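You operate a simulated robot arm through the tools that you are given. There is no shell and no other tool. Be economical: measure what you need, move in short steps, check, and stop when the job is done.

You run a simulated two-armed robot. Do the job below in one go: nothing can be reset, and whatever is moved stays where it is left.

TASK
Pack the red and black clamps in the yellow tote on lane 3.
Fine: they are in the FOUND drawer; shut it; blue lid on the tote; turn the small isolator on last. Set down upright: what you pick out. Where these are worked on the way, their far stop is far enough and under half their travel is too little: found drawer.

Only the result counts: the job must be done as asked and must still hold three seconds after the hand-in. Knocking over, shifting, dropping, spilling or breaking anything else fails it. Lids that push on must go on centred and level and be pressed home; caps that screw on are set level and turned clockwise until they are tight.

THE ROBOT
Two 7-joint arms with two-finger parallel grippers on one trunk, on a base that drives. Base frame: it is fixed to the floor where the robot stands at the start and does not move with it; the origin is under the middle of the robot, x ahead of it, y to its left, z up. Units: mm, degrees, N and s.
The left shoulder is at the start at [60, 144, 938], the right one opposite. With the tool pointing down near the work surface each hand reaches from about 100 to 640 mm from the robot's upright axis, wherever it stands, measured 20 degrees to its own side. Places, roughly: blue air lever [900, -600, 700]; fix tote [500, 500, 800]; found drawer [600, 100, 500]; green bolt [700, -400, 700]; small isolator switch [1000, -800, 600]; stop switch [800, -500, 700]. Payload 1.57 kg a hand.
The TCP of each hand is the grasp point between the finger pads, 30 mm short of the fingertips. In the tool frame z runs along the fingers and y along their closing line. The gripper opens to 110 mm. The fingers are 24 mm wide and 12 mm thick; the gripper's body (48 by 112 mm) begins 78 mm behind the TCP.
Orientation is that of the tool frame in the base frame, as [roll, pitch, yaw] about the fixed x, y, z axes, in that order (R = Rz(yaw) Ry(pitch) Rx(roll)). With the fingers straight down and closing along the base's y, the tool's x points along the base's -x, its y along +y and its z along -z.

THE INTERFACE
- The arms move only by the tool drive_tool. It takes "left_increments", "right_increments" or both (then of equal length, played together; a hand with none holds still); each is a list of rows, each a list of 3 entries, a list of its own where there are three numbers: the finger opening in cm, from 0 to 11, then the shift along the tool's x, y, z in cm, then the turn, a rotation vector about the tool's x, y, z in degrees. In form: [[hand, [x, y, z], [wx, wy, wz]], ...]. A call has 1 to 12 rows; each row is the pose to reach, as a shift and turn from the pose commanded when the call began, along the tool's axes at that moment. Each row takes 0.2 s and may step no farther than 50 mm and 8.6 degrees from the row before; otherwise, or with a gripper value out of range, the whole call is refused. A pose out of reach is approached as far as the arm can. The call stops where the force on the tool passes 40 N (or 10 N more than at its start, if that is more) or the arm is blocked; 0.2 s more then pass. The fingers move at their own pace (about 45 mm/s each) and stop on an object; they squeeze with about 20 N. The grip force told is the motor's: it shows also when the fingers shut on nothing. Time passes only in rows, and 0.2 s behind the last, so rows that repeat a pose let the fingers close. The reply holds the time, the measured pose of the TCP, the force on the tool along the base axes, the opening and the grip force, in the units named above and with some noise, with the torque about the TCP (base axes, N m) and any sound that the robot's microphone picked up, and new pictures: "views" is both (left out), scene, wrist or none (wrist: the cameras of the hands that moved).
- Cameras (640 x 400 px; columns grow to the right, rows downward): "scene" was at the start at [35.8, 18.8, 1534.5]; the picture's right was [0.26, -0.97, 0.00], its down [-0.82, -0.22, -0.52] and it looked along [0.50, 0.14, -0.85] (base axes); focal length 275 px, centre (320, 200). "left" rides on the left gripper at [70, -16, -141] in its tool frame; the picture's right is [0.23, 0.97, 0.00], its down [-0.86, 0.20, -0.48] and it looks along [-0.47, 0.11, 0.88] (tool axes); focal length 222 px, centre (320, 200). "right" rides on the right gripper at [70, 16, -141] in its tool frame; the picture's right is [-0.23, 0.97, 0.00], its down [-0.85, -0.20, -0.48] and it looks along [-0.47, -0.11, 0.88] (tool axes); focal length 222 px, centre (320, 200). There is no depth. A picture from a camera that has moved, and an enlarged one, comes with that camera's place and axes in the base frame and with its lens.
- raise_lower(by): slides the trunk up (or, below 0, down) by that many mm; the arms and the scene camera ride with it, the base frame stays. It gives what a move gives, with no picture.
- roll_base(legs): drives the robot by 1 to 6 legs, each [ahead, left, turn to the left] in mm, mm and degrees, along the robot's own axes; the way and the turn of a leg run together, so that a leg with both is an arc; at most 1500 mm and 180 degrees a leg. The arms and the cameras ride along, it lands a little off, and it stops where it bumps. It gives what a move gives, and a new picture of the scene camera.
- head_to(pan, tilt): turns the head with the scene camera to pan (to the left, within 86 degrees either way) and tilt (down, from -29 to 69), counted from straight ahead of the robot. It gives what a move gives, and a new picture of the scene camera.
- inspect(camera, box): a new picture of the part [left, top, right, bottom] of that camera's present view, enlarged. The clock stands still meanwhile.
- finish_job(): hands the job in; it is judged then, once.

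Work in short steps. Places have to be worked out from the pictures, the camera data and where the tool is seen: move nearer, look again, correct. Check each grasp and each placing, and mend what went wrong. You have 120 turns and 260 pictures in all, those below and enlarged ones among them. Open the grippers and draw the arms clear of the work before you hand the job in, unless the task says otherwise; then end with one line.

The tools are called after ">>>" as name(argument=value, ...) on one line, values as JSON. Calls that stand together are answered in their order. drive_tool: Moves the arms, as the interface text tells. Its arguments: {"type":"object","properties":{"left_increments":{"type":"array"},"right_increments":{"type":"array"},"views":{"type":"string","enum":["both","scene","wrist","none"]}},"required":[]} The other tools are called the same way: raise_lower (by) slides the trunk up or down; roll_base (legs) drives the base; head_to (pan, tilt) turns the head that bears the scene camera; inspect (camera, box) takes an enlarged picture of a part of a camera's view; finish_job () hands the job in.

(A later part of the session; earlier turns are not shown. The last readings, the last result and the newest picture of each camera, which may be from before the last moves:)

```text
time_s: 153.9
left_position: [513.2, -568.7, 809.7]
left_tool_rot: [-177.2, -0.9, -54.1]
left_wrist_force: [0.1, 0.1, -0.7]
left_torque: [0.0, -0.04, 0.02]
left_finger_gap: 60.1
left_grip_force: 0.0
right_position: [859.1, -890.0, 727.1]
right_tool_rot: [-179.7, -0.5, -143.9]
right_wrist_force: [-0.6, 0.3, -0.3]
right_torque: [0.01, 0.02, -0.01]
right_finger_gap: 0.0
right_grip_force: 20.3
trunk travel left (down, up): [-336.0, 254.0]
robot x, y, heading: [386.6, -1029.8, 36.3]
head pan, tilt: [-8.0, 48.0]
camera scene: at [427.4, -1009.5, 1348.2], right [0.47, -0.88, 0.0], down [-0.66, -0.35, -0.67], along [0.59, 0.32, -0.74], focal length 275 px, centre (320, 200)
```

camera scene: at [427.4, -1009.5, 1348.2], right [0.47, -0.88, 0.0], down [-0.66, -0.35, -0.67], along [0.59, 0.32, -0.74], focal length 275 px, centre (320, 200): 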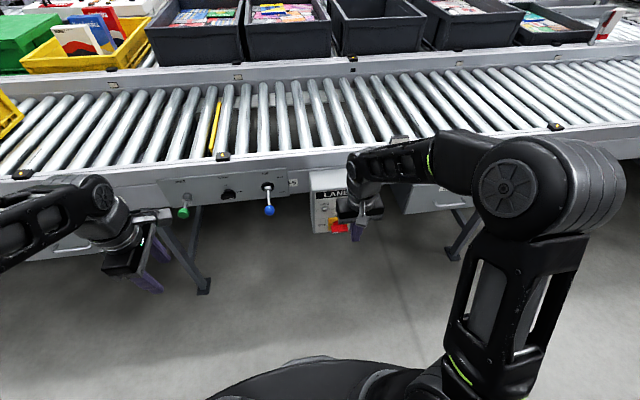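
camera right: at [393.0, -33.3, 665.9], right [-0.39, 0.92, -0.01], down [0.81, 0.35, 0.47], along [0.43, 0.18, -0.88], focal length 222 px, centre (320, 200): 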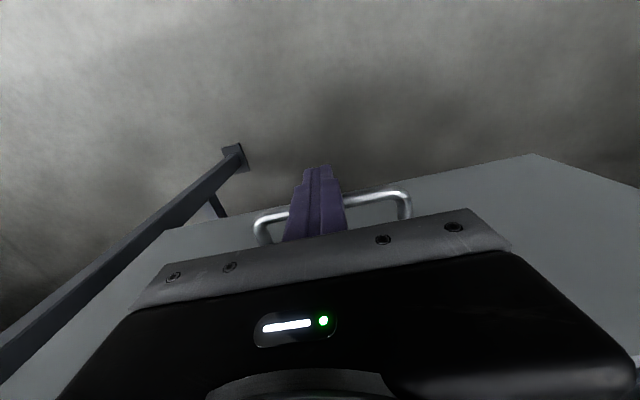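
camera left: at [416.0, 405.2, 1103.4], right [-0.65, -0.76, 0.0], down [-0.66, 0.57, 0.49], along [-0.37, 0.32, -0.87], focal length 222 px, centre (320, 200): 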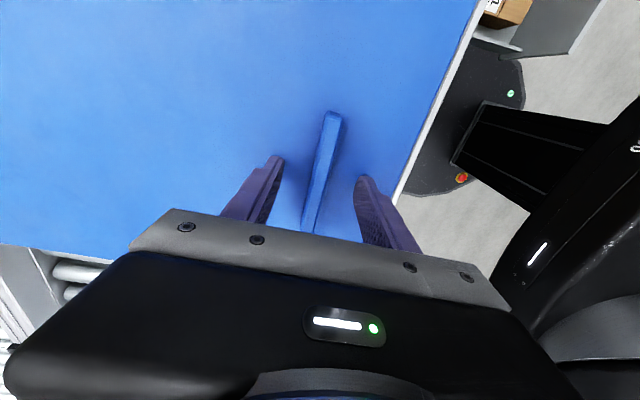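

The right hand hides the panel; I move it right and zoom in.

>>> drive_tool(right_increments=[[0, [2, -4, -1], [0, 0, 0]], [0, [4, -8, -2], [0, 0, 0]], [0, [6, -12, -3], [0, 0, 0]], [0, [8, -16, -4], [0, 0, 0]], [0, [10, -20, -5], [0, 0, 0]]], views="none")

>>> inspect(camera="scene", box=[270, 150, 430, 250])

>>> inspect(camera="scene", box=[150, 150, 310, 250])

```text
time_s: 155.1
left_position: [512.6, -569.0, 810.7]
left_tool_rot: [-177.1, -0.8, -54.0]
left_wrist_force: [-1.1, 0.7, 0.6]
left_torque: [0.01, 0.0, 0.0]
left_finger_gap: 59.9
left_grip_force: 0.0
right_position: [896.9, -1109.5, 781.1]
right_tool_rot: [-179.8, -0.5, -144.0]
right_wrist_force: [-0.4, 0.1, -0.2]
right_torque: [0.01, -0.02, -0.01]
right_finger_gap: 0.0
right_grip_force: 20.7
trunk travel left (down, up): [-336.0, 254.0]
robot x, y, heading: [381.9, -1029.8, 36.0]
head pan, tilt: [-8.0, 48.0]
```

```text
4.00 times, centred on (350, 200) of scene
camera zoom: at [427.3, -1009.7, 1348.1], right [0.47, -0.88, 0.0], down [-0.66, -0.35, -0.67], along [0.59, 0.32, -0.74], focal length 1101 px, centre (200, 200)
```

zoom: 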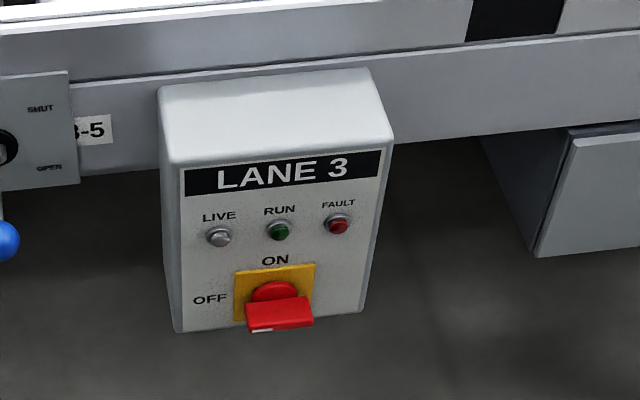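

```text
4.00 times, centred on (230, 200) of scene
camera zoom: at [427.3, -1009.7, 1348.1], right [0.47, -0.88, 0.0], down [-0.66, -0.35, -0.67], along [0.59, 0.32, -0.74], focal length 1101 px, centre (680, 200)
```

zoom: 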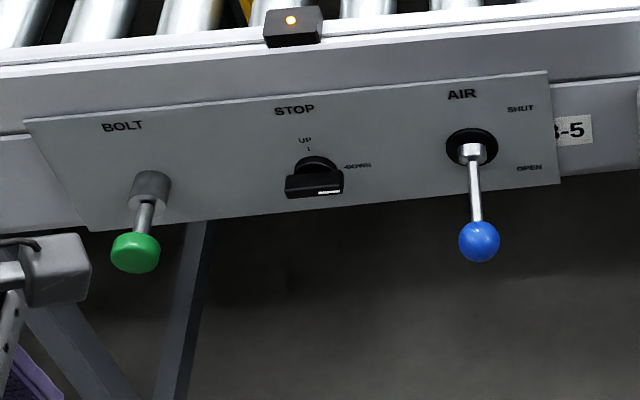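

The LANE 3 box carries the small red isolator: its bar lies horizontal with the mark at OFF (left); ON is up, a 90° clockwise turn. I pitch the right hand to point forward, away from the box still.

>>> drive_tool(right_increments=[[3, [-0.9, 1.7, 0.7], [0, -8.18, 0]], [5, [-1.8, 3.4, 1.4], [0, -16.36, 0]], [6, [-2.7, 5.1, 2.1], [0, -24.54, 0]], [6, [-3.6, 6.8, 2.8], [0, -32.7, 0]], [6, [-4.5, 8.5, 3.5], [0, -40.9, 0]], [6, [-5.4, 10.2, 4.2], [0, -49.1, 0]], [6, [-6.3, 11.9, 4.9], [0, -57.3, 0]], [6, [-7.2, 13.6, 5.6], [0, -65.4, 0]], [6, [-8.1, 15.3, 6.3], [0, -73.6, 0]], [6, [-9, 17, 7], [0, -81.8, 0]], [6, [-9.7, 18.5, 8], [0, -90, 0]], [6, [-9.7, 18.5, 8], [0, -90, 0]]], views="both")

```text
time_s: 157.7
left_position: [512.8, -568.7, 810.1]
left_tool_rot: [-177.2, -0.9, -54.1]
left_wrist_force: [0.3, -1.4, -0.8]
left_torque: [0.01, 0.0, 0.03]
left_finger_gap: 59.6
left_grip_force: 0.0
right_position: [866.9, -846.8, 734.3]
right_tool_rot: [-158.6, 89.2, -122.8]
right_wrist_force: [0.0, -0.2, 0.5]
right_torque: [0.0, 0.04, -0.02]
right_finger_gap: 60.0
right_grip_force: 0.0
right hand out of reach, approached as far as the arm can: row 4, 5, 6, 7, 8, 9, 10, 11, 12
trunk travel left (down, up): [-336.0, 254.0]
robot x, y, heading: [382.7, -1026.6, 35.8]
head pan, tilt: [-8.0, 48.0]
camera scene: at [427.3, -1009.5, 1348.1], right [0.47, -0.88, 0.0], down [-0.66, -0.35, -0.67], along [0.59, 0.32, -0.74], focal length 275 px, centre (320, 200)
camera right: at [742.3, -915.4, 666.0], right [-0.57, 0.79, 0.22], down [-0.26, -0.43, 0.86], along [0.78, 0.43, 0.46], focal length 222 px, centre (320, 200)
```

scene: 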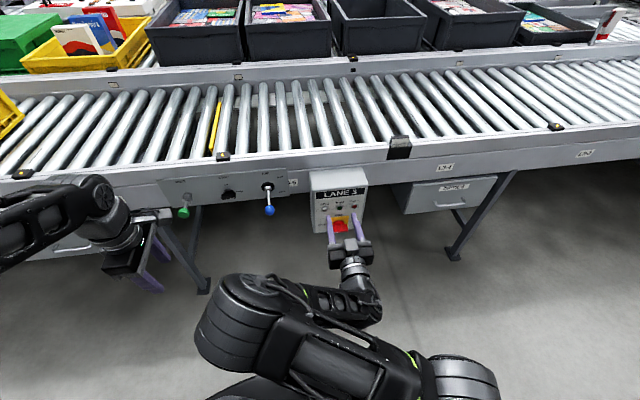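
right: 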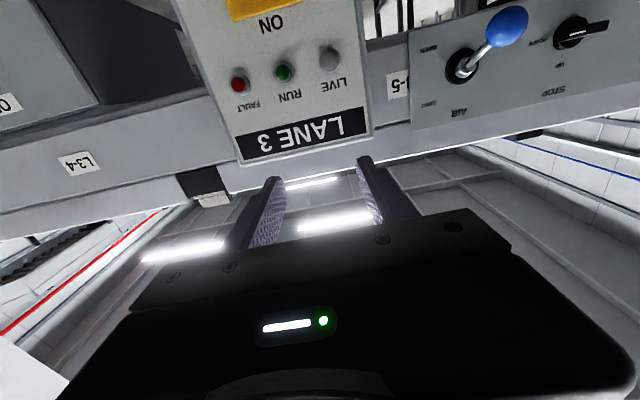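

Near the intended pose, but the arm is cramped. I back the base 130 mm to let it stretch.

>>> roll_base(legs=[[-130, 0, 0]])

>>> drive_tool(right_increments=[[6, [0.9, 0.2, 1.4], [0, 0, -8.18]], [6, [1.8, 0.4, 2.8], [0, 0, -16.36]], [6, [2.7, 0.7, 4.2], [0, 0, -24.54]], [6, [3.6, 1, 5.5], [0, 0, -32.7]], [6, [4.5, 1.3, 7], [0, 0, -40.9]], [6, [5.4, 1.5, 8.2], [0, 0, -49.1]], [6, [6.3, 1.7, 9.5], [0, 0, -57.3]], [6, [7.2, 2, 11], [0, 0, -65.4]], [6, [8.1, 2.3, 12.4], [0, 0, -73.6]], [6, [9, 2.5, 13.7], [0, 0, -81.8]], [6, [10, 2.8, 15], [0, 0, -90]], [6, [10, 2.8, 15], [0, 0, -90]]], views="both")

```text
time_s: 159.0
left_position: [410.5, -644.7, 810.1]
left_tool_rot: [-177.2, -0.9, -54.2]
left_wrist_force: [0.5, 0.9, -0.1]
left_torque: [0.01, 0.01, 0.0]
left_finger_gap: 60.0
left_grip_force: 0.0
right_position: [762.7, -924.9, 734.9]
right_tool_rot: [-158.6, 89.3, -122.9]
right_wrist_force: [0.0, -1.1, -0.1]
right_torque: [0.01, 0.04, 0.02]
right_finger_gap: 60.1
right_grip_force: 0.0
trunk travel left (down, up): [-336.0, 254.0]
robot x, y, heading: [275.7, -1104.1, 35.9]
head pan, tilt: [-8.0, 48.0]
camera scene: at [322.0, -1086.4, 1348.2], right [0.47, -0.88, 0.0], down [-0.66, -0.35, -0.67], along [0.59, 0.31, -0.74], focal length 275 px, centre (320, 200)
```

scene: 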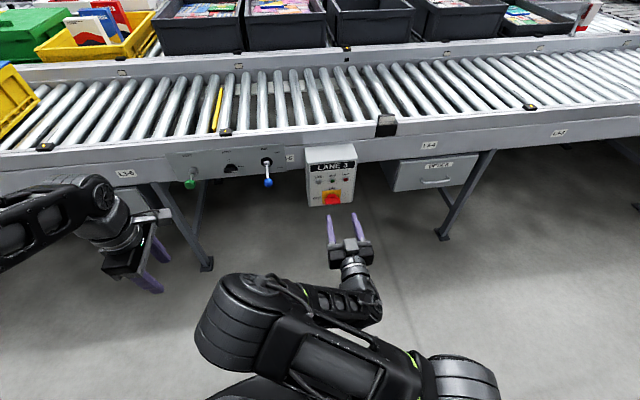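

```text
time_s: 161.6
left_position: [409.5, -645.3, 809.3]
left_tool_rot: [-177.2, -0.9, -54.4]
left_wrist_force: [-0.7, -0.6, -0.4]
left_torque: [0.0, -0.01, 0.01]
left_finger_gap: 60.0
left_grip_force: 0.1
right_position: [847.4, -813.5, 668.8]
right_tool_rot: [-90.8, -0.4, -54.4]
right_wrist_force: [-0.4, 0.0, 0.0]
right_torque: [0.0, -0.03, 0.04]
right_finger_gap: 60.0
right_grip_force: 0.2
right hand out of reach, approached as far as the arm can: row 8, 9, 10, 11, 12
trunk travel left (down, up): [-336.0, 254.0]
robot x, y, heading: [281.3, -1104.0, 36.2]
head pan, tilt: [-8.0, 48.0]
camera scene: at [322.3, -1086.1, 1348.1], right [0.47, -0.88, 0.0], down [-0.66, -0.35, -0.67], along [0.59, 0.31, -0.74], focal length 275 px, centre (320, 200)
camera right: at [773.1, -952.1, 655.1], right [-0.14, 0.17, -0.98], down [-0.89, 0.42, 0.2], along [0.44, 0.89, 0.09], focal length 222 px, centre (320, 200)
```

scene: 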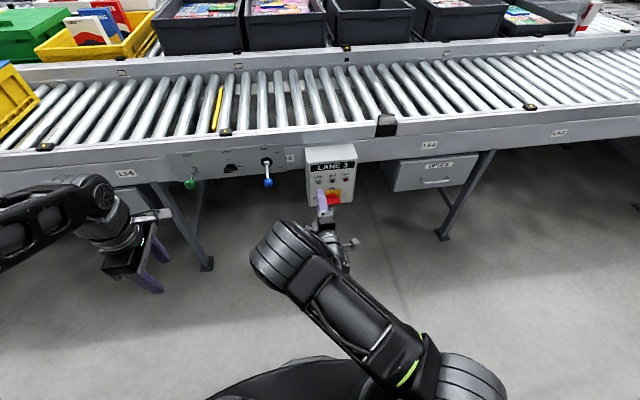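
right: 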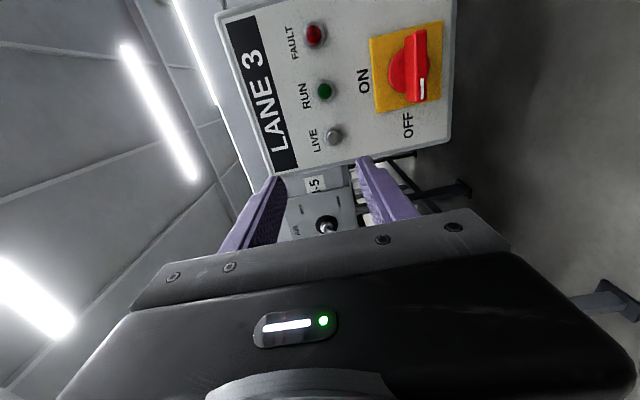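

The hand points forward, closing vertically, but is 70 mm high and 60 mm left of the knob (≈ N 286, D 1217, z 595). I shift the base right 60 and lower the trunk 75 instead of straining the arm.

>>> roll_base(legs=[[-40, -60, 0]])

>>> raise_lower(by=-75)

>>> drive_tool(right_increments=[[6, [0, 0, 0], [0, 0, 0]]], views="both")

```text
time_s: 162.6
left_position: [412.8, -717.5, 809.9]
left_tool_rot: [-177.2, -0.8, -54.2]
left_wrist_force: [-0.3, -1.2, -0.1]
left_torque: [0.0, 0.03, 0.01]
left_finger_gap: 59.8
left_grip_force: 0.0
right_position: [850.2, -885.2, 669.7]
right_tool_rot: [-90.9, -0.3, -54.4]
right_wrist_force: [0.1, 0.1, 0.7]
right_torque: [-0.05, 0.01, 0.01]
right_finger_gap: 59.9
right_grip_force: 0.1
trunk travel left (down, up): [-336.0, 254.0]
robot x, y, heading: [279.2, -1176.6, 36.0]
head pan, tilt: [-8.0, 48.0]
camera scene: at [325.2, -1158.4, 1348.2], right [0.47, -0.88, 0.0], down [-0.66, -0.35, -0.67], along [0.59, 0.31, -0.74], focal length 275 px, centre (320, 200)
```

scene: 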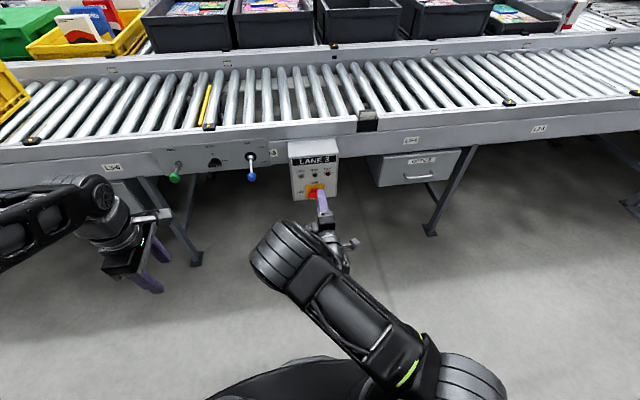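

```text
time_s: 163.7
left_position: [413.0, -718.1, 735.6]
left_tool_rot: [-177.1, -0.7, -54.3]
left_wrist_force: [0.4, 0.4, 0.1]
left_torque: [0.04, -0.01, 0.0]
left_finger_gap: 60.1
left_grip_force: 0.0
right_position: [850.6, -886.3, 593.9]
right_tool_rot: [-91.0, -0.4, -54.4]
right_wrist_force: [0.5, 0.0, -0.2]
right_torque: [-0.02, -0.02, 0.02]
right_finger_gap: 59.9
right_grip_force: 0.1
trunk travel left (down, up): [-261.0, 329.0]
robot x, y, heading: [283.3, -1182.8, 35.9]
head pan, tilt: [-8.0, 48.0]
```

```text
time_s: 164.1
left_position: [411.6, -717.8, 735.3]
left_tool_rot: [-177.1, -0.9, -54.2]
left_wrist_force: [0.9, -0.1, -0.3]
left_torque: [-0.03, -0.01, -0.01]
left_finger_gap: 60.5
left_grip_force: 0.0
right_position: [849.8, -885.3, 594.0]
right_tool_rot: [-90.9, -0.3, -54.4]
right_wrist_force: [-0.7, -1.3, 0.2]
right_torque: [0.01, 0.01, -0.03]
right_finger_gap: 59.9
right_grip_force: 0.1
trunk travel left (down, up): [-261.0, 329.0]
robot x, y, heading: [277.5, -1179.8, 36.0]
head pan, tilt: [-8.0, 48.0]
camera scene: at [325.1, -1157.9, 1273.2], right [0.47, -0.88, 0.0], down [-0.66, -0.35, -0.67], along [0.59, 0.31, -0.74], focal length 275 px, centre (320, 200)
camera right: at [775.7, -1023.6, 580.0], right [-0.14, 0.17, -0.97], down [-0.89, 0.42, 0.2], along [0.44, 0.89, 0.09], focal length 222 px, centre (320, 200)
```

scene: 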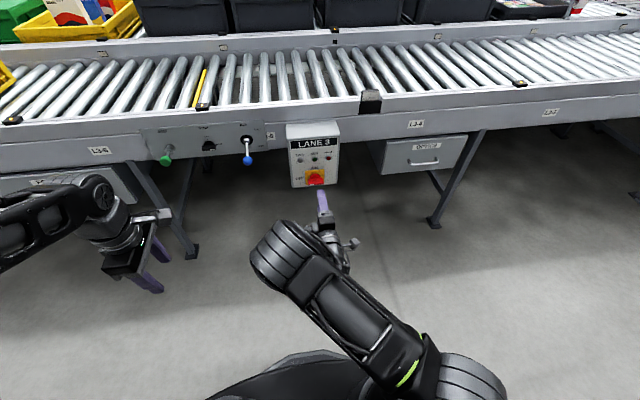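
right: 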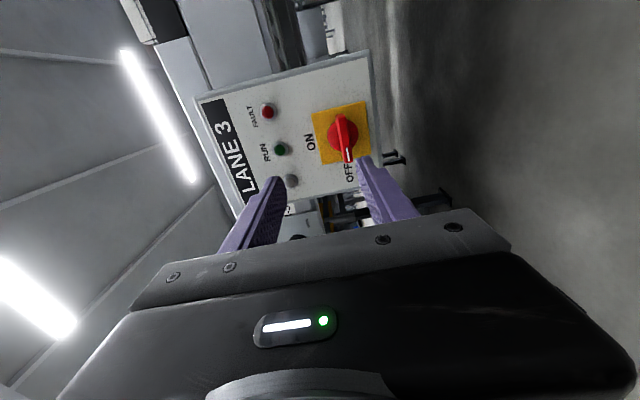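

Combining the sightings, the knob is at N≈338, D≈1218, z≈557. I lower the trunk 36 mm and advance 85 mm.

>>> raise_lower(by=-36)

>>> drive_tool(right_increments=[[6, [0, 0, 3], [0, 0, 0]], [6, [0.1, 0, 6], [0, 0, 0]], [6, [0.2, 0, 8.5], [0, 0, 0]], [6, [0.2, 0, 8.5], [0, 0, 0]]], views="both")

>>> inspect(camera="right", box=[200, 80, 440, 230])

>>> inspect(camera="scene", box=[260, 110, 380, 185])

```text
time_s: 164.9
left_position: [412.1, -717.6, 700.0]
left_tool_rot: [-177.3, -0.7, -54.2]
left_wrist_force: [0.0, -0.2, -0.4]
left_torque: [-0.02, 0.01, -0.01]
left_finger_gap: 60.1
left_grip_force: 0.0
right_position: [850.4, -885.9, 558.8]
right_tool_rot: [-90.9, -0.3, -54.4]
right_wrist_force: [0.2, -0.3, -0.2]
right_torque: [0.04, 0.01, 0.01]
right_finger_gap: 59.9
right_grip_force: 0.1
trunk travel left (down, up): [-225.0, 365.0]
robot x, y, heading: [282.4, -1176.6, 36.2]
head pan, tilt: [-8.0, 48.0]
```

```text
time_s: 165.9
left_position: [411.9, -717.3, 700.0]
left_tool_rot: [-177.1, -0.9, -54.2]
left_wrist_force: [0.3, 0.9, -0.3]
left_torque: [0.0, -0.04, 0.03]
left_finger_gap: 60.0
left_grip_force: 0.0
right_position: [896.1, -843.6, 587.2]
right_tool_rot: [-91.0, -0.3, -54.4]
right_wrist_force: [-0.7, -0.1, -0.8]
right_torque: [0.02, 0.0, -0.07]
right_finger_gap: 60.0
right_grip_force: 0.1
right hand out of reach, approached as far as the arm can: row 1, 2, 3, 4
trunk travel left (down, up): [-225.0, 365.0]
robot x, y, heading: [282.3, -1178.2, 35.8]
head pan, tilt: [-8.0, 48.0]
camera scene: at [325.1, -1157.9, 1237.1], right [0.47, -0.88, 0.0], down [-0.66, -0.35, -0.67], along [0.59, 0.31, -0.74], focal length 275 px, centre (320, 200)
camera right: at [821.8, -981.3, 573.0], right [-0.14, 0.17, -0.97], down [-0.88, 0.42, 0.2], along [0.44, 0.89, 0.09], focal length 222 px, centre (320, 200)
```

scene: 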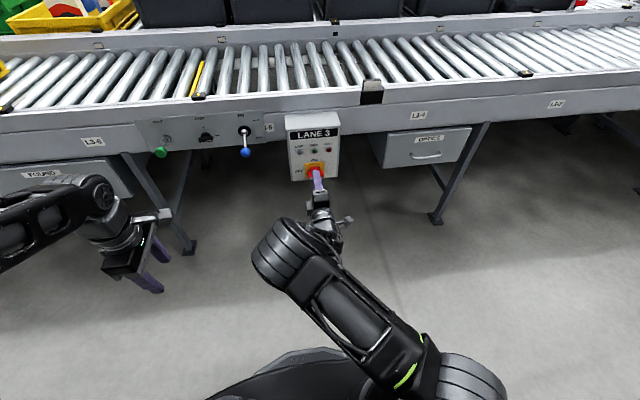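
right: 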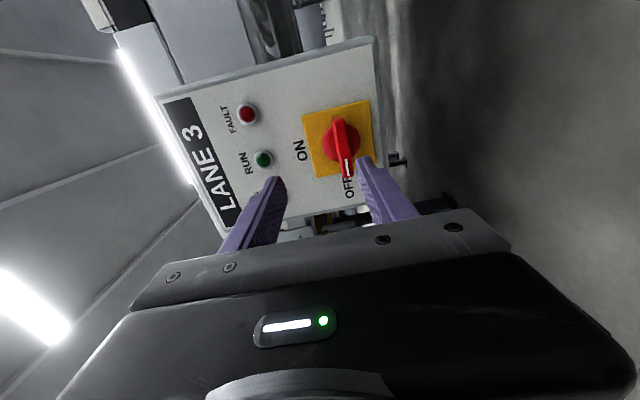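

```text
2.67 times, centred on (320, 155) of right
camera zoom: at [821.8, -981.3, 573.0], right [-0.14, 0.17, -0.97], down [-0.88, 0.42, 0.2], along [0.44, 0.89, 0.09], focal length 592 px, centre (320, 320)
```

zoom: 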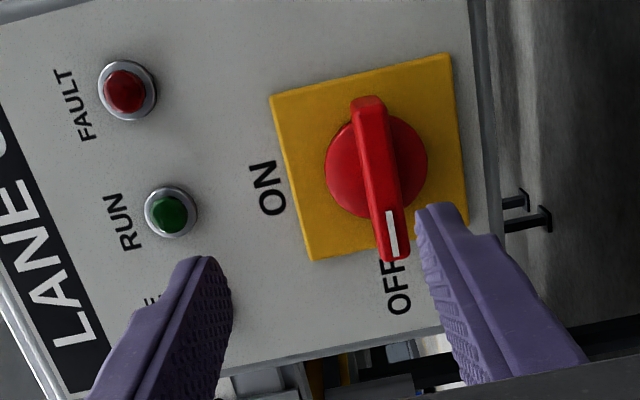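

```text
5.33 times, centred on (320, 148) of scene
camera zoom: at [325.1, -1157.9, 1237.1], right [0.47, -0.88, 0.0], down [-0.66, -0.35, -0.67], along [0.59, 0.31, -0.74], focal length 1468 px, centre (320, 480)
```

zoom: 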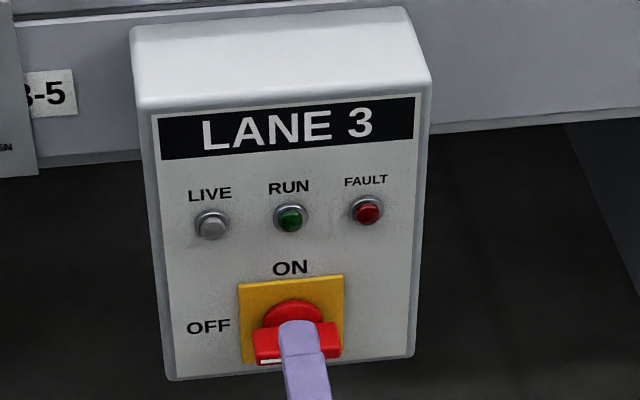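

The arm keeps drifting up here: it wants the hand higher relative to the shoulder. I lower the trunk another 110 mm and lift the hand back by arm.

>>> raise_lower(by=-110)

>>> drive_tool(right_increments=[[6, [0.3, -2.5, 0], [0, 0, 0]], [6, [0.6, -5, 0], [0, 0, 0]], [6, [0.9, -8, 0], [0, 0, 0]], [6, [0.9, -8, 0], [0, 0, 0]]], views="wrist")

```text
time_s: 167.4
left_position: [412.1, -718.4, 589.8]
left_tool_rot: [-177.2, -0.8, -54.1]
left_wrist_force: [-1.1, -0.5, 0.0]
left_torque: [0.0, 0.01, 0.01]
left_finger_gap: 59.9
left_grip_force: 0.0
right_position: [895.1, -844.4, 477.1]
right_tool_rot: [-91.0, -0.3, -54.4]
right_wrist_force: [-0.7, 0.9, -0.2]
right_torque: [0.02, 0.01, 0.02]
right_finger_gap: 59.8
right_grip_force: 0.1
trunk travel left (down, up): [-115.0, 475.0]
robot x, y, heading: [281.9, -1177.3, 35.8]
head pan, tilt: [-8.0, 48.0]
```

```text
time_s: 168.4
left_position: [411.1, -716.5, 589.5]
left_tool_rot: [-177.2, -0.9, -54.2]
left_wrist_force: [0.3, 0.3, 0.3]
left_torque: [0.02, 0.0, 0.0]
left_finger_gap: 60.1
left_grip_force: 0.1
right_position: [903.5, -848.7, 557.2]
right_tool_rot: [-91.0, -0.3, -54.5]
right_wrist_force: [0.7, 0.6, 0.7]
right_torque: [0.0, 0.03, 0.0]
right_finger_gap: 60.0
right_grip_force: 0.1
trunk travel left (down, up): [-115.0, 475.0]
robot x, y, heading: [279.6, -1177.0, 35.9]
head pan, tilt: [-8.0, 48.0]
camera right: at [829.0, -986.9, 542.5], right [-0.14, 0.17, -0.97], down [-0.88, 0.42, 0.2], along [0.44, 0.89, 0.09], focal length 222 px, centre (320, 200)
```

right: 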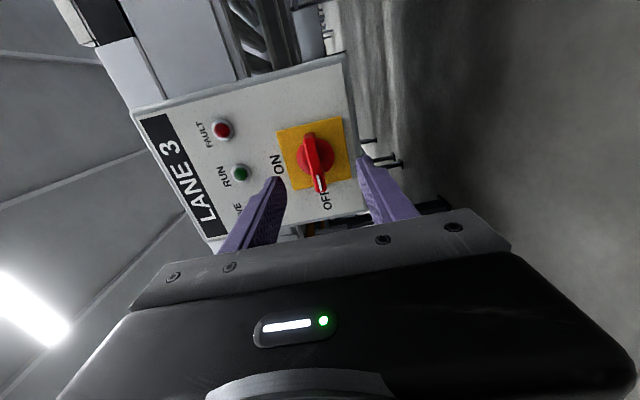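

Now the hand follows exactly. Knob centre refines to z≈560.5, D≈1216. I advance 70 mm and look.

>>> drive_tool(right_increments=[[6, [-0.1, -0.35, 2], [0, 0, 0]], [6, [-0.1, -0.35, 4.5], [0, 0, 0]], [6, [-0.1, -0.35, 7], [0, 0, 0]], [6, [-0.1, -0.35, 7], [0, 0, 0]]], views="wrist")

>>> inspect(camera="right", box=[220, 90, 420, 215])

>>> head_to(pan=-8, tilt=38)

>>> inspect(camera="scene", box=[260, 120, 380, 195])

```text
time_s: 169.4
left_position: [411.6, -717.8, 590.7]
left_tool_rot: [-177.2, -0.9, -54.2]
left_wrist_force: [-0.4, 0.0, 0.3]
left_torque: [-0.04, -0.04, 0.0]
left_finger_gap: 59.9
left_grip_force: 0.1
right_position: [959.4, -809.4, 559.7]
right_tool_rot: [-91.0, -0.4, -54.4]
right_wrist_force: [-1.3, -0.6, 0.6]
right_torque: [0.02, 0.0, -0.01]
right_finger_gap: 59.9
right_grip_force: 0.1
trunk travel left (down, up): [-115.0, 475.0]
robot x, y, heading: [280.8, -1176.6, 36.0]
head pan, tilt: [-8.0, 48.0]
camera right: at [885.2, -946.5, 545.7], right [-0.14, 0.17, -0.97], down [-0.88, 0.42, 0.2], along [0.44, 0.89, 0.09], focal length 222 px, centre (320, 200)
```

right: 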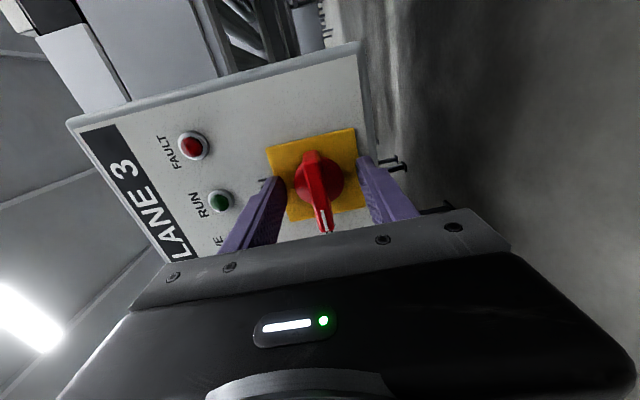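

```text
3.20 times, centred on (320, 152) of right
camera zoom: at [885.2, -946.5, 545.7], right [-0.14, 0.17, -0.97], down [-0.88, 0.42, 0.2], along [0.44, 0.89, 0.09], focal length 711 px, centre (320, 352)
```

zoom: 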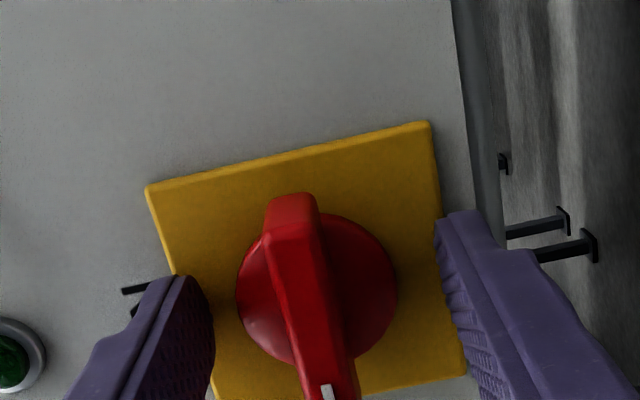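

```text
time_s: 170.1
left_position: [410.9, -717.7, 590.1]
left_tool_rot: [-177.2, -0.9, -54.2]
left_wrist_force: [1.2, 0.8, -0.1]
left_torque: [-0.01, 0.0, 0.01]
left_finger_gap: 60.0
left_grip_force: 0.1
right_position: [960.2, -808.3, 560.7]
right_tool_rot: [-91.0, -0.3, -54.4]
right_wrist_force: [1.2, 0.1, -0.6]
right_torque: [0.01, 0.02, -0.02]
right_finger_gap: 59.7
right_grip_force: 0.1
trunk travel left (down, up): [-115.0, 475.0]
robot x, y, heading: [281.9, -1174.0, 36.0]
head pan, tilt: [-8.0, 38.0]
camera scene: at [331.8, -1154.4, 1141.5], right [0.47, -0.88, 0.0], down [-0.54, -0.29, -0.79], along [0.7, 0.37, -0.62], focal length 275 px, centre (320, 200)
```

scene: 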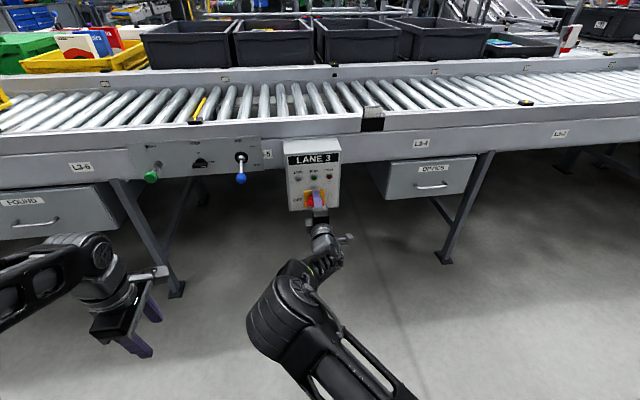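

```text
5.33 times, centred on (320, 158) of scene
camera zoom: at [331.8, -1154.4, 1141.5], right [0.47, -0.88, 0.0], down [-0.54, -0.29, -0.79], along [0.7, 0.37, -0.62], focal length 1468 px, centre (320, 427)
```

zoom: 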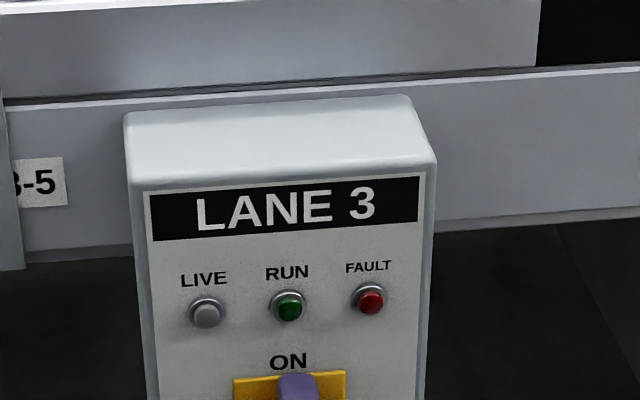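

The bar is centred between the fingers vertically; I shift 5 mm left and advance another 16 mm, then close on it.

>>> drive_tool(right_increments=[[6, [-0.5, 0, 0.5], [0, 0, 0]], [6, [-0.5, 0, 1.0], [0, 0, 0]], [6, [-0.5, 0, 1.6], [0, 0, 0]], [6, [-0.5, 0, 1.6], [0, 0, 0]]], views="none")

>>> inspect(camera="right", box=[220, 100, 420, 225])

```text
time_s: 170.6
left_position: [409.9, -719.2, 590.7]
left_tool_rot: [-177.1, -0.8, -54.3]
left_wrist_force: [0.4, -0.1, -0.9]
left_torque: [0.01, -0.02, 0.0]
left_finger_gap: 59.8
left_grip_force: 0.0
right_position: [960.1, -802.6, 557.7]
right_tool_rot: [-90.9, -0.4, -54.5]
right_wrist_force: [-16.4, -11.8, 3.0]
right_torque: [0.55, -0.65, 0.2]
right_finger_gap: 62.0
right_grip_force: 1.7
trunk travel left (down, up): [-115.0, 475.0]
robot x, y, heading: [278.6, -1183.0, 35.9]
head pan, tilt: [-8.0, 38.0]
stopped in row 2 (right hand): the force on the tool passed its limit at 52 N (the readings are from after the stop); the commanded pose is now the measured one
```

```text
3.20 times, centred on (320, 162) of right
camera zoom: at [885.7, -939.9, 544.2], right [-0.14, 0.17, -0.97], down [-0.88, 0.42, 0.2], along [0.45, 0.89, 0.09], focal length 711 px, centre (320, 320)
```

zoom: 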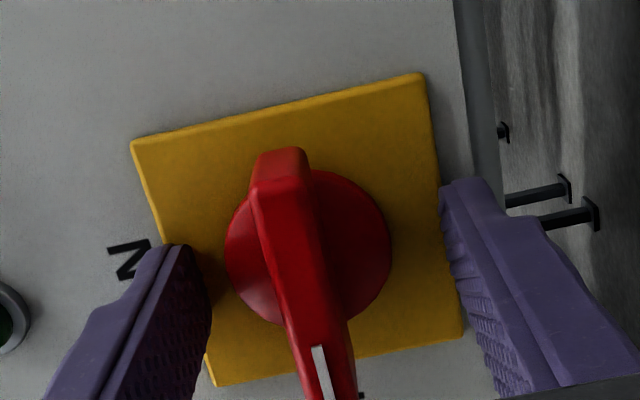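

The fingertips reach the plate (N≈335), so they are fully astride the bar. I back off 3 mm and close on the bar.

>>> drive_tool(right_increments=[[6, [0, 0, -0.3], [0, 0, 0]], [4, [0, -0.1, -0.3], [0, 0, 0]], [2, [0, -0.1, -0.3], [0, 0, 0]], [0.5, [0, -0.1, -0.3], [0, 0, 0]], [0.5, [0, -0.1, -0.3], [0, 0, 0]], [0.5, [0, -0.1, -0.3], [0, 0, 0]]], views="wrist")

```text
time_s: 172.0
left_position: [411.2, -718.8, 590.1]
left_tool_rot: [-177.2, -0.9, -54.3]
left_wrist_force: [0.0, 0.1, -0.4]
left_torque: [0.0, 0.0, 0.01]
left_finger_gap: 60.1
left_grip_force: 0.0
right_position: [960.2, -802.5, 562.2]
right_tool_rot: [-90.8, -0.2, -54.5]
right_wrist_force: [12.2, 5.6, 17.8]
right_torque: [0.29, -0.37, -0.19]
right_finger_gap: 39.5
right_grip_force: 40.7
trunk travel left (down, up): [-115.0, 475.0]
robot x, y, heading: [281.4, -1177.2, 36.0]
head pan, tilt: [-8.0, 38.0]
camera right: at [884.7, -940.6, 546.3], right [-0.14, 0.17, -0.97], down [-0.88, 0.42, 0.2], along [0.44, 0.89, 0.1], focal length 222 px, centre (320, 200)
```

right: 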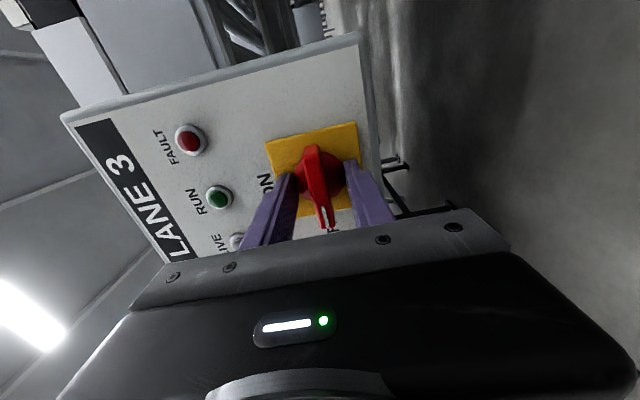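

It closed on the round boss (39.5 mm), too deep. I open, draw back 13 mm and close again on the bar alone.

>>> drive_tool(right_increments=[[5, [0, 0, 0], [0, 0, 0]], [6, [0, 0.1, -0.5], [0, 0, 0]], [6, [0, 0.1, -1.3], [0, 0, 0]], [4, [0, 0.1, -1.3], [0, 0, 0]], [2, [0, 0.1, -1.3], [0, 0, 0]], [0.5, [0, 0.1, -1.3], [0, 0, 0]], [0.5, [0, 0.1, -1.3], [0, 0, 0]], [0.5, [0, 0.1, -1.3], [0, 0, 0]]], views="wrist")

>>> inspect(camera="right", box=[220, 100, 420, 225])

```text
time_s: 173.8
left_position: [411.6, -719.2, 589.1]
left_tool_rot: [-177.1, -0.9, -54.3]
left_wrist_force: [0.6, -0.4, 0.5]
left_torque: [0.01, -0.01, 0.01]
left_finger_gap: 59.8
left_grip_force: 0.1
right_position: [948.9, -811.0, 558.4]
right_tool_rot: [-90.7, -0.2, -54.6]
right_wrist_force: [2.9, -0.5, 11.8]
right_torque: [0.27, -0.23, 0.05]
right_finger_gap: 15.7
right_grip_force: 6.2
trunk travel left (down, up): [-115.0, 475.0]
robot x, y, heading: [280.8, -1179.6, 35.8]
head pan, tilt: [-8.0, 38.0]
camera right: at [873.4, -949.0, 544.9], right [-0.14, 0.17, -0.97], down [-0.88, 0.42, 0.2], along [0.44, 0.89, 0.09], focal length 222 px, centre (320, 200)
```

right: 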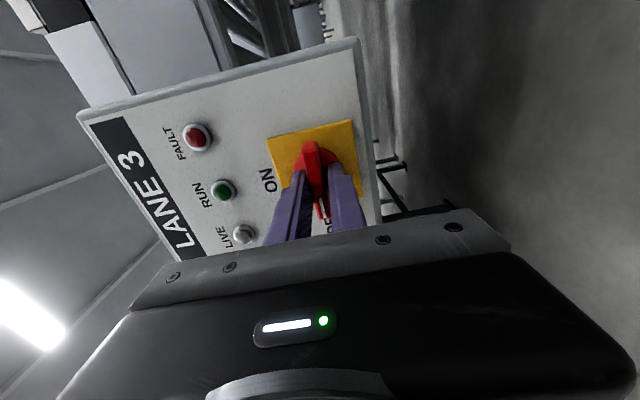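

```text
3.20 times, centred on (320, 162) of right
camera zoom: at [873.4, -949.0, 544.9], right [-0.14, 0.17, -0.97], down [-0.88, 0.42, 0.2], along [0.44, 0.89, 0.09], focal length 711 px, centre (320, 320)
```

zoom: 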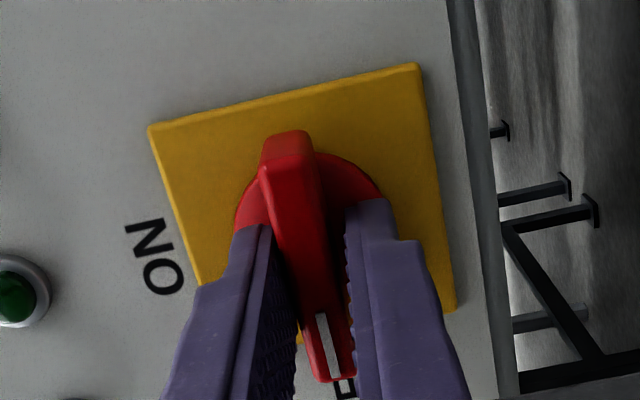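

The fingers are on the bar (≈15.7 mm), hand slightly low. I lift 3 mm and let the grip settle.

>>> drive_tool(right_increments=[[0.5, [0, -0.3, 0], [0, 0, 0]], [0.5, [0, -0.3, 0], [0, 0, 0]], [0.5, [0, -0.3, 0], [0, 0, 0]]], views="none")

```text
time_s: 174.6
left_position: [411.7, -718.8, 589.3]
left_tool_rot: [-177.1, -0.8, -54.3]
left_wrist_force: [-0.3, 0.3, -0.5]
left_torque: [0.04, 0.0, -0.01]
left_finger_gap: 60.0
left_grip_force: 0.1
right_position: [948.6, -812.0, 560.2]
right_tool_rot: [-90.9, -0.3, -54.5]
right_wrist_force: [0.3, -1.6, 8.9]
right_torque: [0.26, -0.15, -0.1]
right_finger_gap: 12.8
right_grip_force: 4.5
trunk travel left (down, up): [-115.0, 475.0]
robot x, y, heading: [279.5, -1182.5, 36.0]
head pan, tilt: [-8.0, 38.0]
```

Still closing with an upward push; another 3 mm up.

>>> drive_tool(right_increments=[[0.5, [0, -0.2, 0], [0, 0, 0]], [0.5, [0, -0.4, 0], [0, 0, 0]], [0.5, [0, -0.4, 0], [0, 0, 0]], [0.5, [0, -0.4, 0], [0, 0, 0]]], views="wrist")

>>> inspect(camera="right", box=[220, 100, 420, 225])

```text
time_s: 175.6
left_position: [411.2, -718.6, 590.4]
left_tool_rot: [-177.2, -0.8, -54.3]
left_wrist_force: [0.8, -0.5, -0.2]
left_torque: [-0.03, -0.04, -0.01]
left_finger_gap: 60.0
left_grip_force: 0.0
right_position: [949.0, -811.7, 560.3]
right_tool_rot: [-91.3, -0.3, -54.6]
right_wrist_force: [-13.2, -8.4, -10.5]
right_torque: [0.57, -0.22, 0.22]
right_finger_gap: 12.3
right_grip_force: 28.9
trunk travel left (down, up): [-115.0, 475.0]
robot x, y, heading: [282.0, -1176.9, 36.0]
head pan, tilt: [-8.0, 38.0]
camera right: at [873.2, -949.0, 548.2], right [-0.15, 0.17, -0.97], down [-0.88, 0.42, 0.21], along [0.45, 0.89, 0.09], focal length 222 px, centre (320, 200)
```

right: 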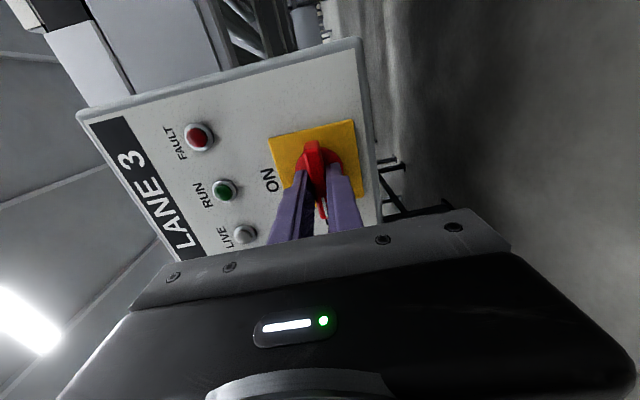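

```text
3.20 times, centred on (320, 162) of right
camera zoom: at [873.2, -949.0, 548.2], right [-0.15, 0.17, -0.97], down [-0.88, 0.42, 0.21], along [0.45, 0.89, 0.09], focal length 711 px, centre (320, 320)
```

zoom: 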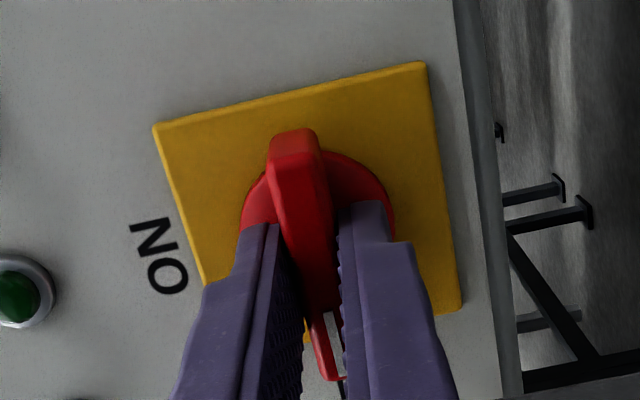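

The bar is pinched firmly (12.3 mm, 29 N), fingers on the knob's axis. I turn clockwise (+ about the tool's z), first 48 degrees.

>>> drive_tool(right_increments=[[0.5, [0, 0.2, 0], [0, 0, 8]], [0.5, [0, 0.2, 0], [0, 0, 16]], [0.5, [0, 0.2, 0], [0, 0, 24]], [0.5, [0, 0.2, 0], [0, 0, 32]], [0.5, [0, 0.2, 0], [0, 0, 40]], [0.5, [0, 0.2, 0], [0, 0, 48]]], views="both")

```text
time_s: 177.0
left_position: [412.2, -718.7, 588.2]
left_tool_rot: [-177.2, -0.8, -54.3]
left_wrist_force: [0.4, 0.1, 0.3]
left_torque: [0.01, -0.03, 0.0]
left_finger_gap: 59.9
left_grip_force: 0.1
right_position: [948.9, -810.1, 562.1]
right_tool_rot: [-91.6, 48.0, -55.8]
right_wrist_force: [-18.7, -14.4, -9.7]
right_torque: [0.04, -0.03, -0.27]
right_finger_gap: 12.0
right_grip_force: 30.1
trunk travel left (down, up): [-115.0, 475.0]
robot x, y, heading: [280.8, -1179.1, 36.2]
head pan, tilt: [-8.0, 38.0]
camera scene: at [331.2, -1155.1, 1141.6], right [0.47, -0.88, 0.0], down [-0.54, -0.29, -0.79], along [0.7, 0.37, -0.62], focal length 275 px, centre (320, 200)
camera right: at [853.1, -920.6, 502.1], right [-0.52, 0.71, -0.48], down [-0.62, 0.08, 0.78], along [0.59, 0.7, 0.4], focal length 222 px, centre (320, 200)
```

scene: 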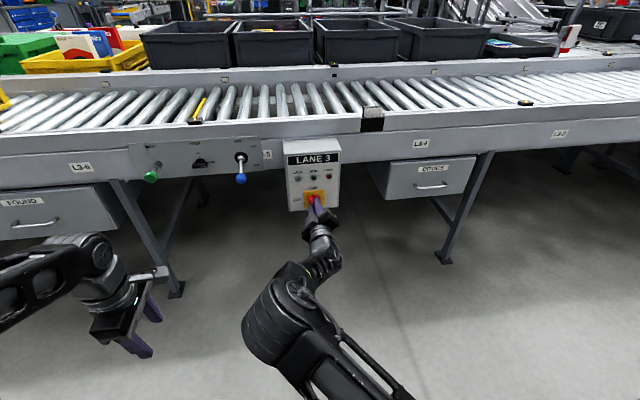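
right: 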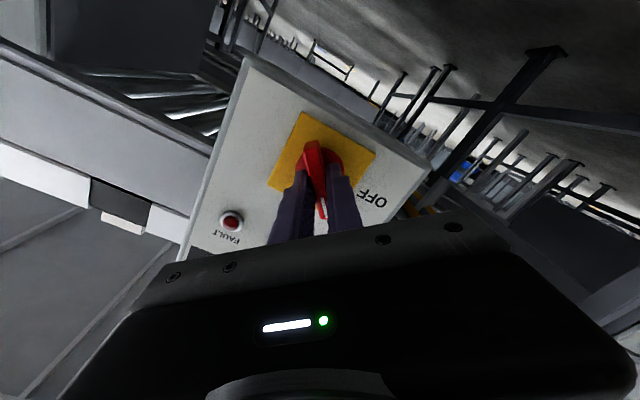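

The knob turns with the hand. I continue to 90 degrees and slightly into the stop.

>>> drive_tool(right_increments=[[0.5, [0, 0, 0], [0, 0, 8]], [0.5, [0, 0, 0], [0, 0, 16]], [0.5, [0, 0, 0], [0, 0, 24]], [0.5, [0, 0, 0], [0, 0, 32]], [0.5, [0, 0, 0], [0, 0, 40]], [0.5, [0, 0, 0], [0, 0, 44]], [0.5, [0, 0, 0], [0, 0, 46]]], views="both")

>>> inspect(camera="scene", box=[260, 130, 380, 205])

```text
time_s: 178.6
left_position: [411.8, -718.9, 590.1]
left_tool_rot: [-177.1, -0.8, -54.3]
left_wrist_force: [-0.3, 0.4, 0.4]
left_torque: [0.0, 0.01, 0.01]
left_finger_gap: 60.0
left_grip_force: 0.2
right_position: [950.7, -810.9, 562.2]
right_tool_rot: [105.2, 86.0, 140.6]
right_wrist_force: [0.9, -9.1, -7.0]
right_torque: [-0.87, -0.22, 0.64]
right_finger_gap: 13.5
right_grip_force: 30.2
trunk travel left (down, up): [-115.0, 475.0]
robot x, y, heading: [281.5, -1180.5, 35.8]
head pan, tilt: [-8.0, 38.0]
camera scene: at [332.1, -1154.9, 1141.6], right [0.47, -0.88, 0.0], down [-0.54, -0.29, -0.79], along [0.7, 0.37, -0.62], focal length 275 px, centre (320, 200)
camera right: at [821.7, -876.1, 496.9], right [-0.55, 0.78, 0.29], down [-0.23, -0.48, 0.85], along [0.8, 0.4, 0.44], focal length 222 px, centre (320, 200)
```

scene: 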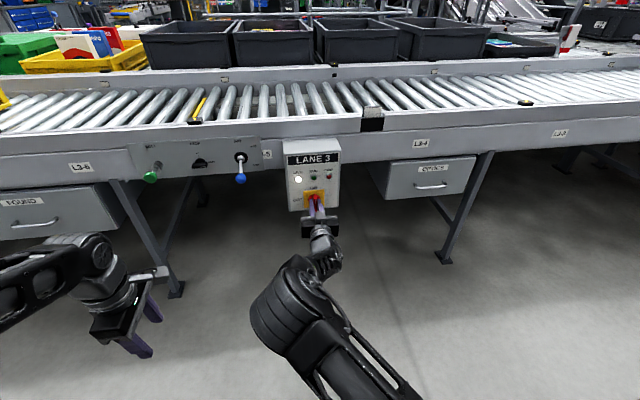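
right: 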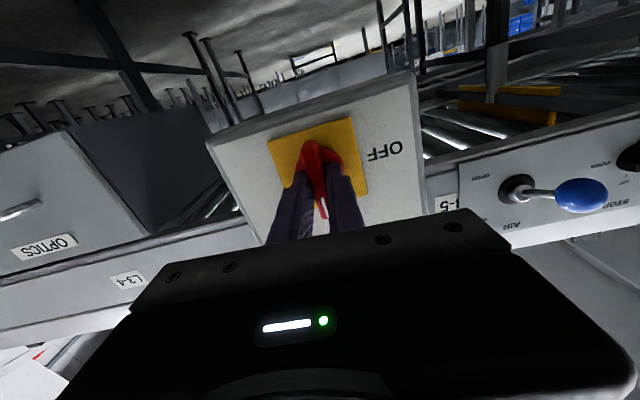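

```text
5.33 times, centred on (320, 168) of scene
camera zoom: at [332.1, -1154.9, 1141.6], right [0.47, -0.88, 0.0], down [-0.54, -0.29, -0.79], along [0.7, 0.37, -0.62], focal length 1468 px, centre (320, 373)
```

zoom: 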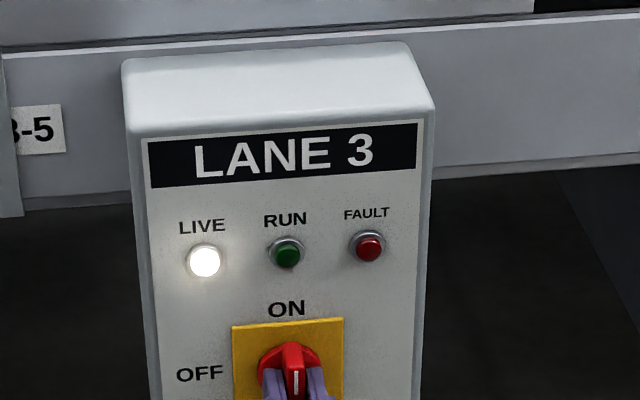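

The LIVE lamp is lit: the isolator is ON. I open the hand and draw straight back.

>>> drive_tool(right_increments=[[3, [0, 0, 0], [0, 0, 0]], [6, [0, 0, 0], [0, 0, 0]], [6, [0, 0, 0], [0, 0, 0]], [6, [0, 0, -3], [0, 0, 0]], [6, [0, 0, -7], [0, 0, 0]], [6, [0, 0, -11], [0, 0, 0]], [6, [0, 0, -14], [0, 0, 0]]], views="none")

>>> inspect(camera="scene", box=[260, 130, 380, 205])

```text
time_s: 180.2
left_position: [411.4, -718.7, 590.0]
left_tool_rot: [-177.2, -0.9, -54.3]
left_wrist_force: [1.0, -0.6, -0.4]
left_torque: [-0.05, 0.04, -0.01]
left_finger_gap: 60.1
left_grip_force: 0.0
right_position: [836.1, -893.6, 566.3]
right_tool_rot: [105.6, 86.2, 141.3]
right_wrist_force: [-0.1, -0.7, 0.2]
right_torque: [0.03, 0.01, 0.04]
right_finger_gap: 59.9
right_grip_force: 0.0
trunk travel left (down, up): [-115.0, 475.0]
robot x, y, heading: [275.0, -1177.1, 35.9]
head pan, tilt: [-8.0, 38.0]
```

```text
5.33 times, centred on (320, 168) of scene
camera zoom: at [331.4, -1154.7, 1141.6], right [0.47, -0.88, 0.0], down [-0.54, -0.29, -0.79], along [0.7, 0.37, -0.62], focal length 1468 px, centre (320, 373)
```

zoom: 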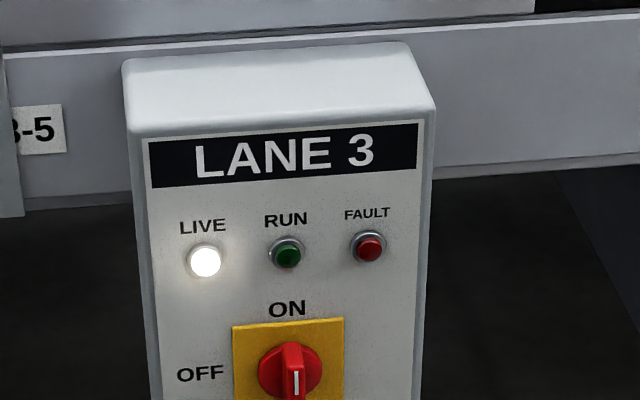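

LIVE stays lit. I look at the whole knob, and take a last look at drawer and tote.

>>> inspect(camera="scene", box=[275, 170, 355, 220])

>>> head_to(pan=50, tilt=25)

>>> inspect(camera="scene", box=[240, 100, 560, 300])

```text
8.00 times, centred on (315, 195) of scene
camera zoom: at [331.4, -1154.7, 1141.6], right [0.47, -0.88, 0.0], down [-0.54, -0.29, -0.79], along [0.7, 0.37, -0.62], focal length 2202 px, centre (360, 240)
```

zoom: 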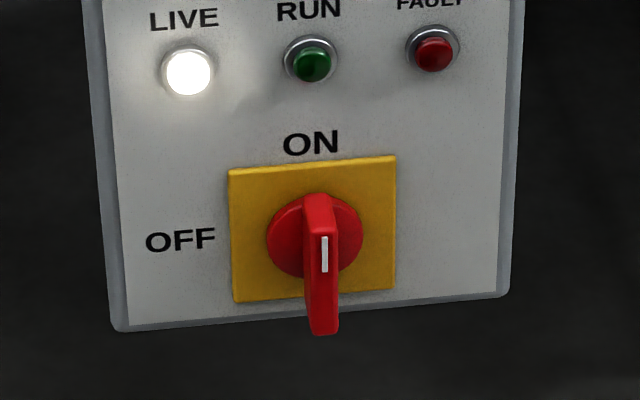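

```text
time_s: 181.5
left_position: [411.2, -718.0, 590.0]
left_tool_rot: [-177.2, -0.8, -54.3]
left_wrist_force: [0.1, -0.2, 0.2]
left_torque: [0.02, -0.01, 0.0]
left_finger_gap: 60.2
left_grip_force: 0.1
right_position: [836.3, -892.6, 565.5]
right_tool_rot: [106.0, 86.0, 141.4]
right_wrist_force: [0.0, -0.8, -0.5]
right_torque: [-0.01, 0.03, -0.01]
right_finger_gap: 60.0
right_grip_force: 0.1
trunk travel left (down, up): [-115.0, 475.0]
robot x, y, heading: [280.7, -1178.9, 35.9]
head pan, tilt: [50.0, 25.0]
camera scene: at [261.6, -1103.3, 1161.9], right [1.0, -0.07, 0.0], down [-0.03, -0.42, -0.91], along [0.07, 0.9, -0.42], focal length 275 px, centre (320, 200)
```

scene: 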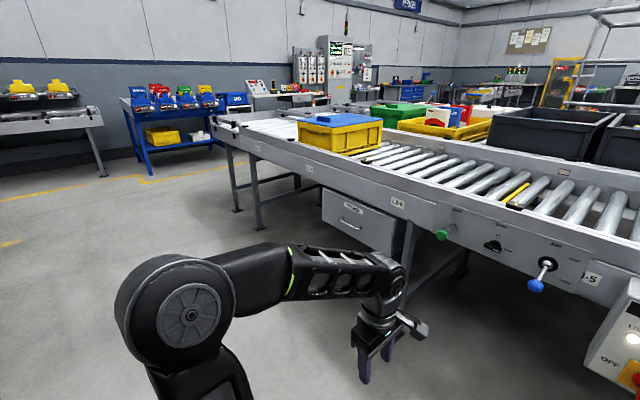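

```text
2.00 times, centred on (400, 200) of scene
camera zoom: at [261.6, -1103.3, 1161.9], right [1.0, -0.07, 0.0], down [-0.03, -0.42, -0.91], along [0.07, 0.9, -0.42], focal length 550 px, centre (160, 200)
```

zoom: 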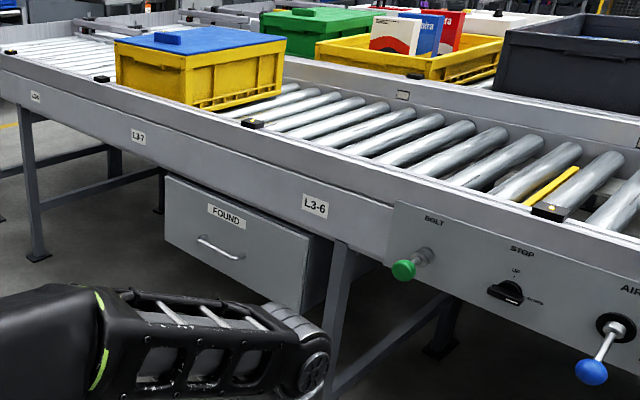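

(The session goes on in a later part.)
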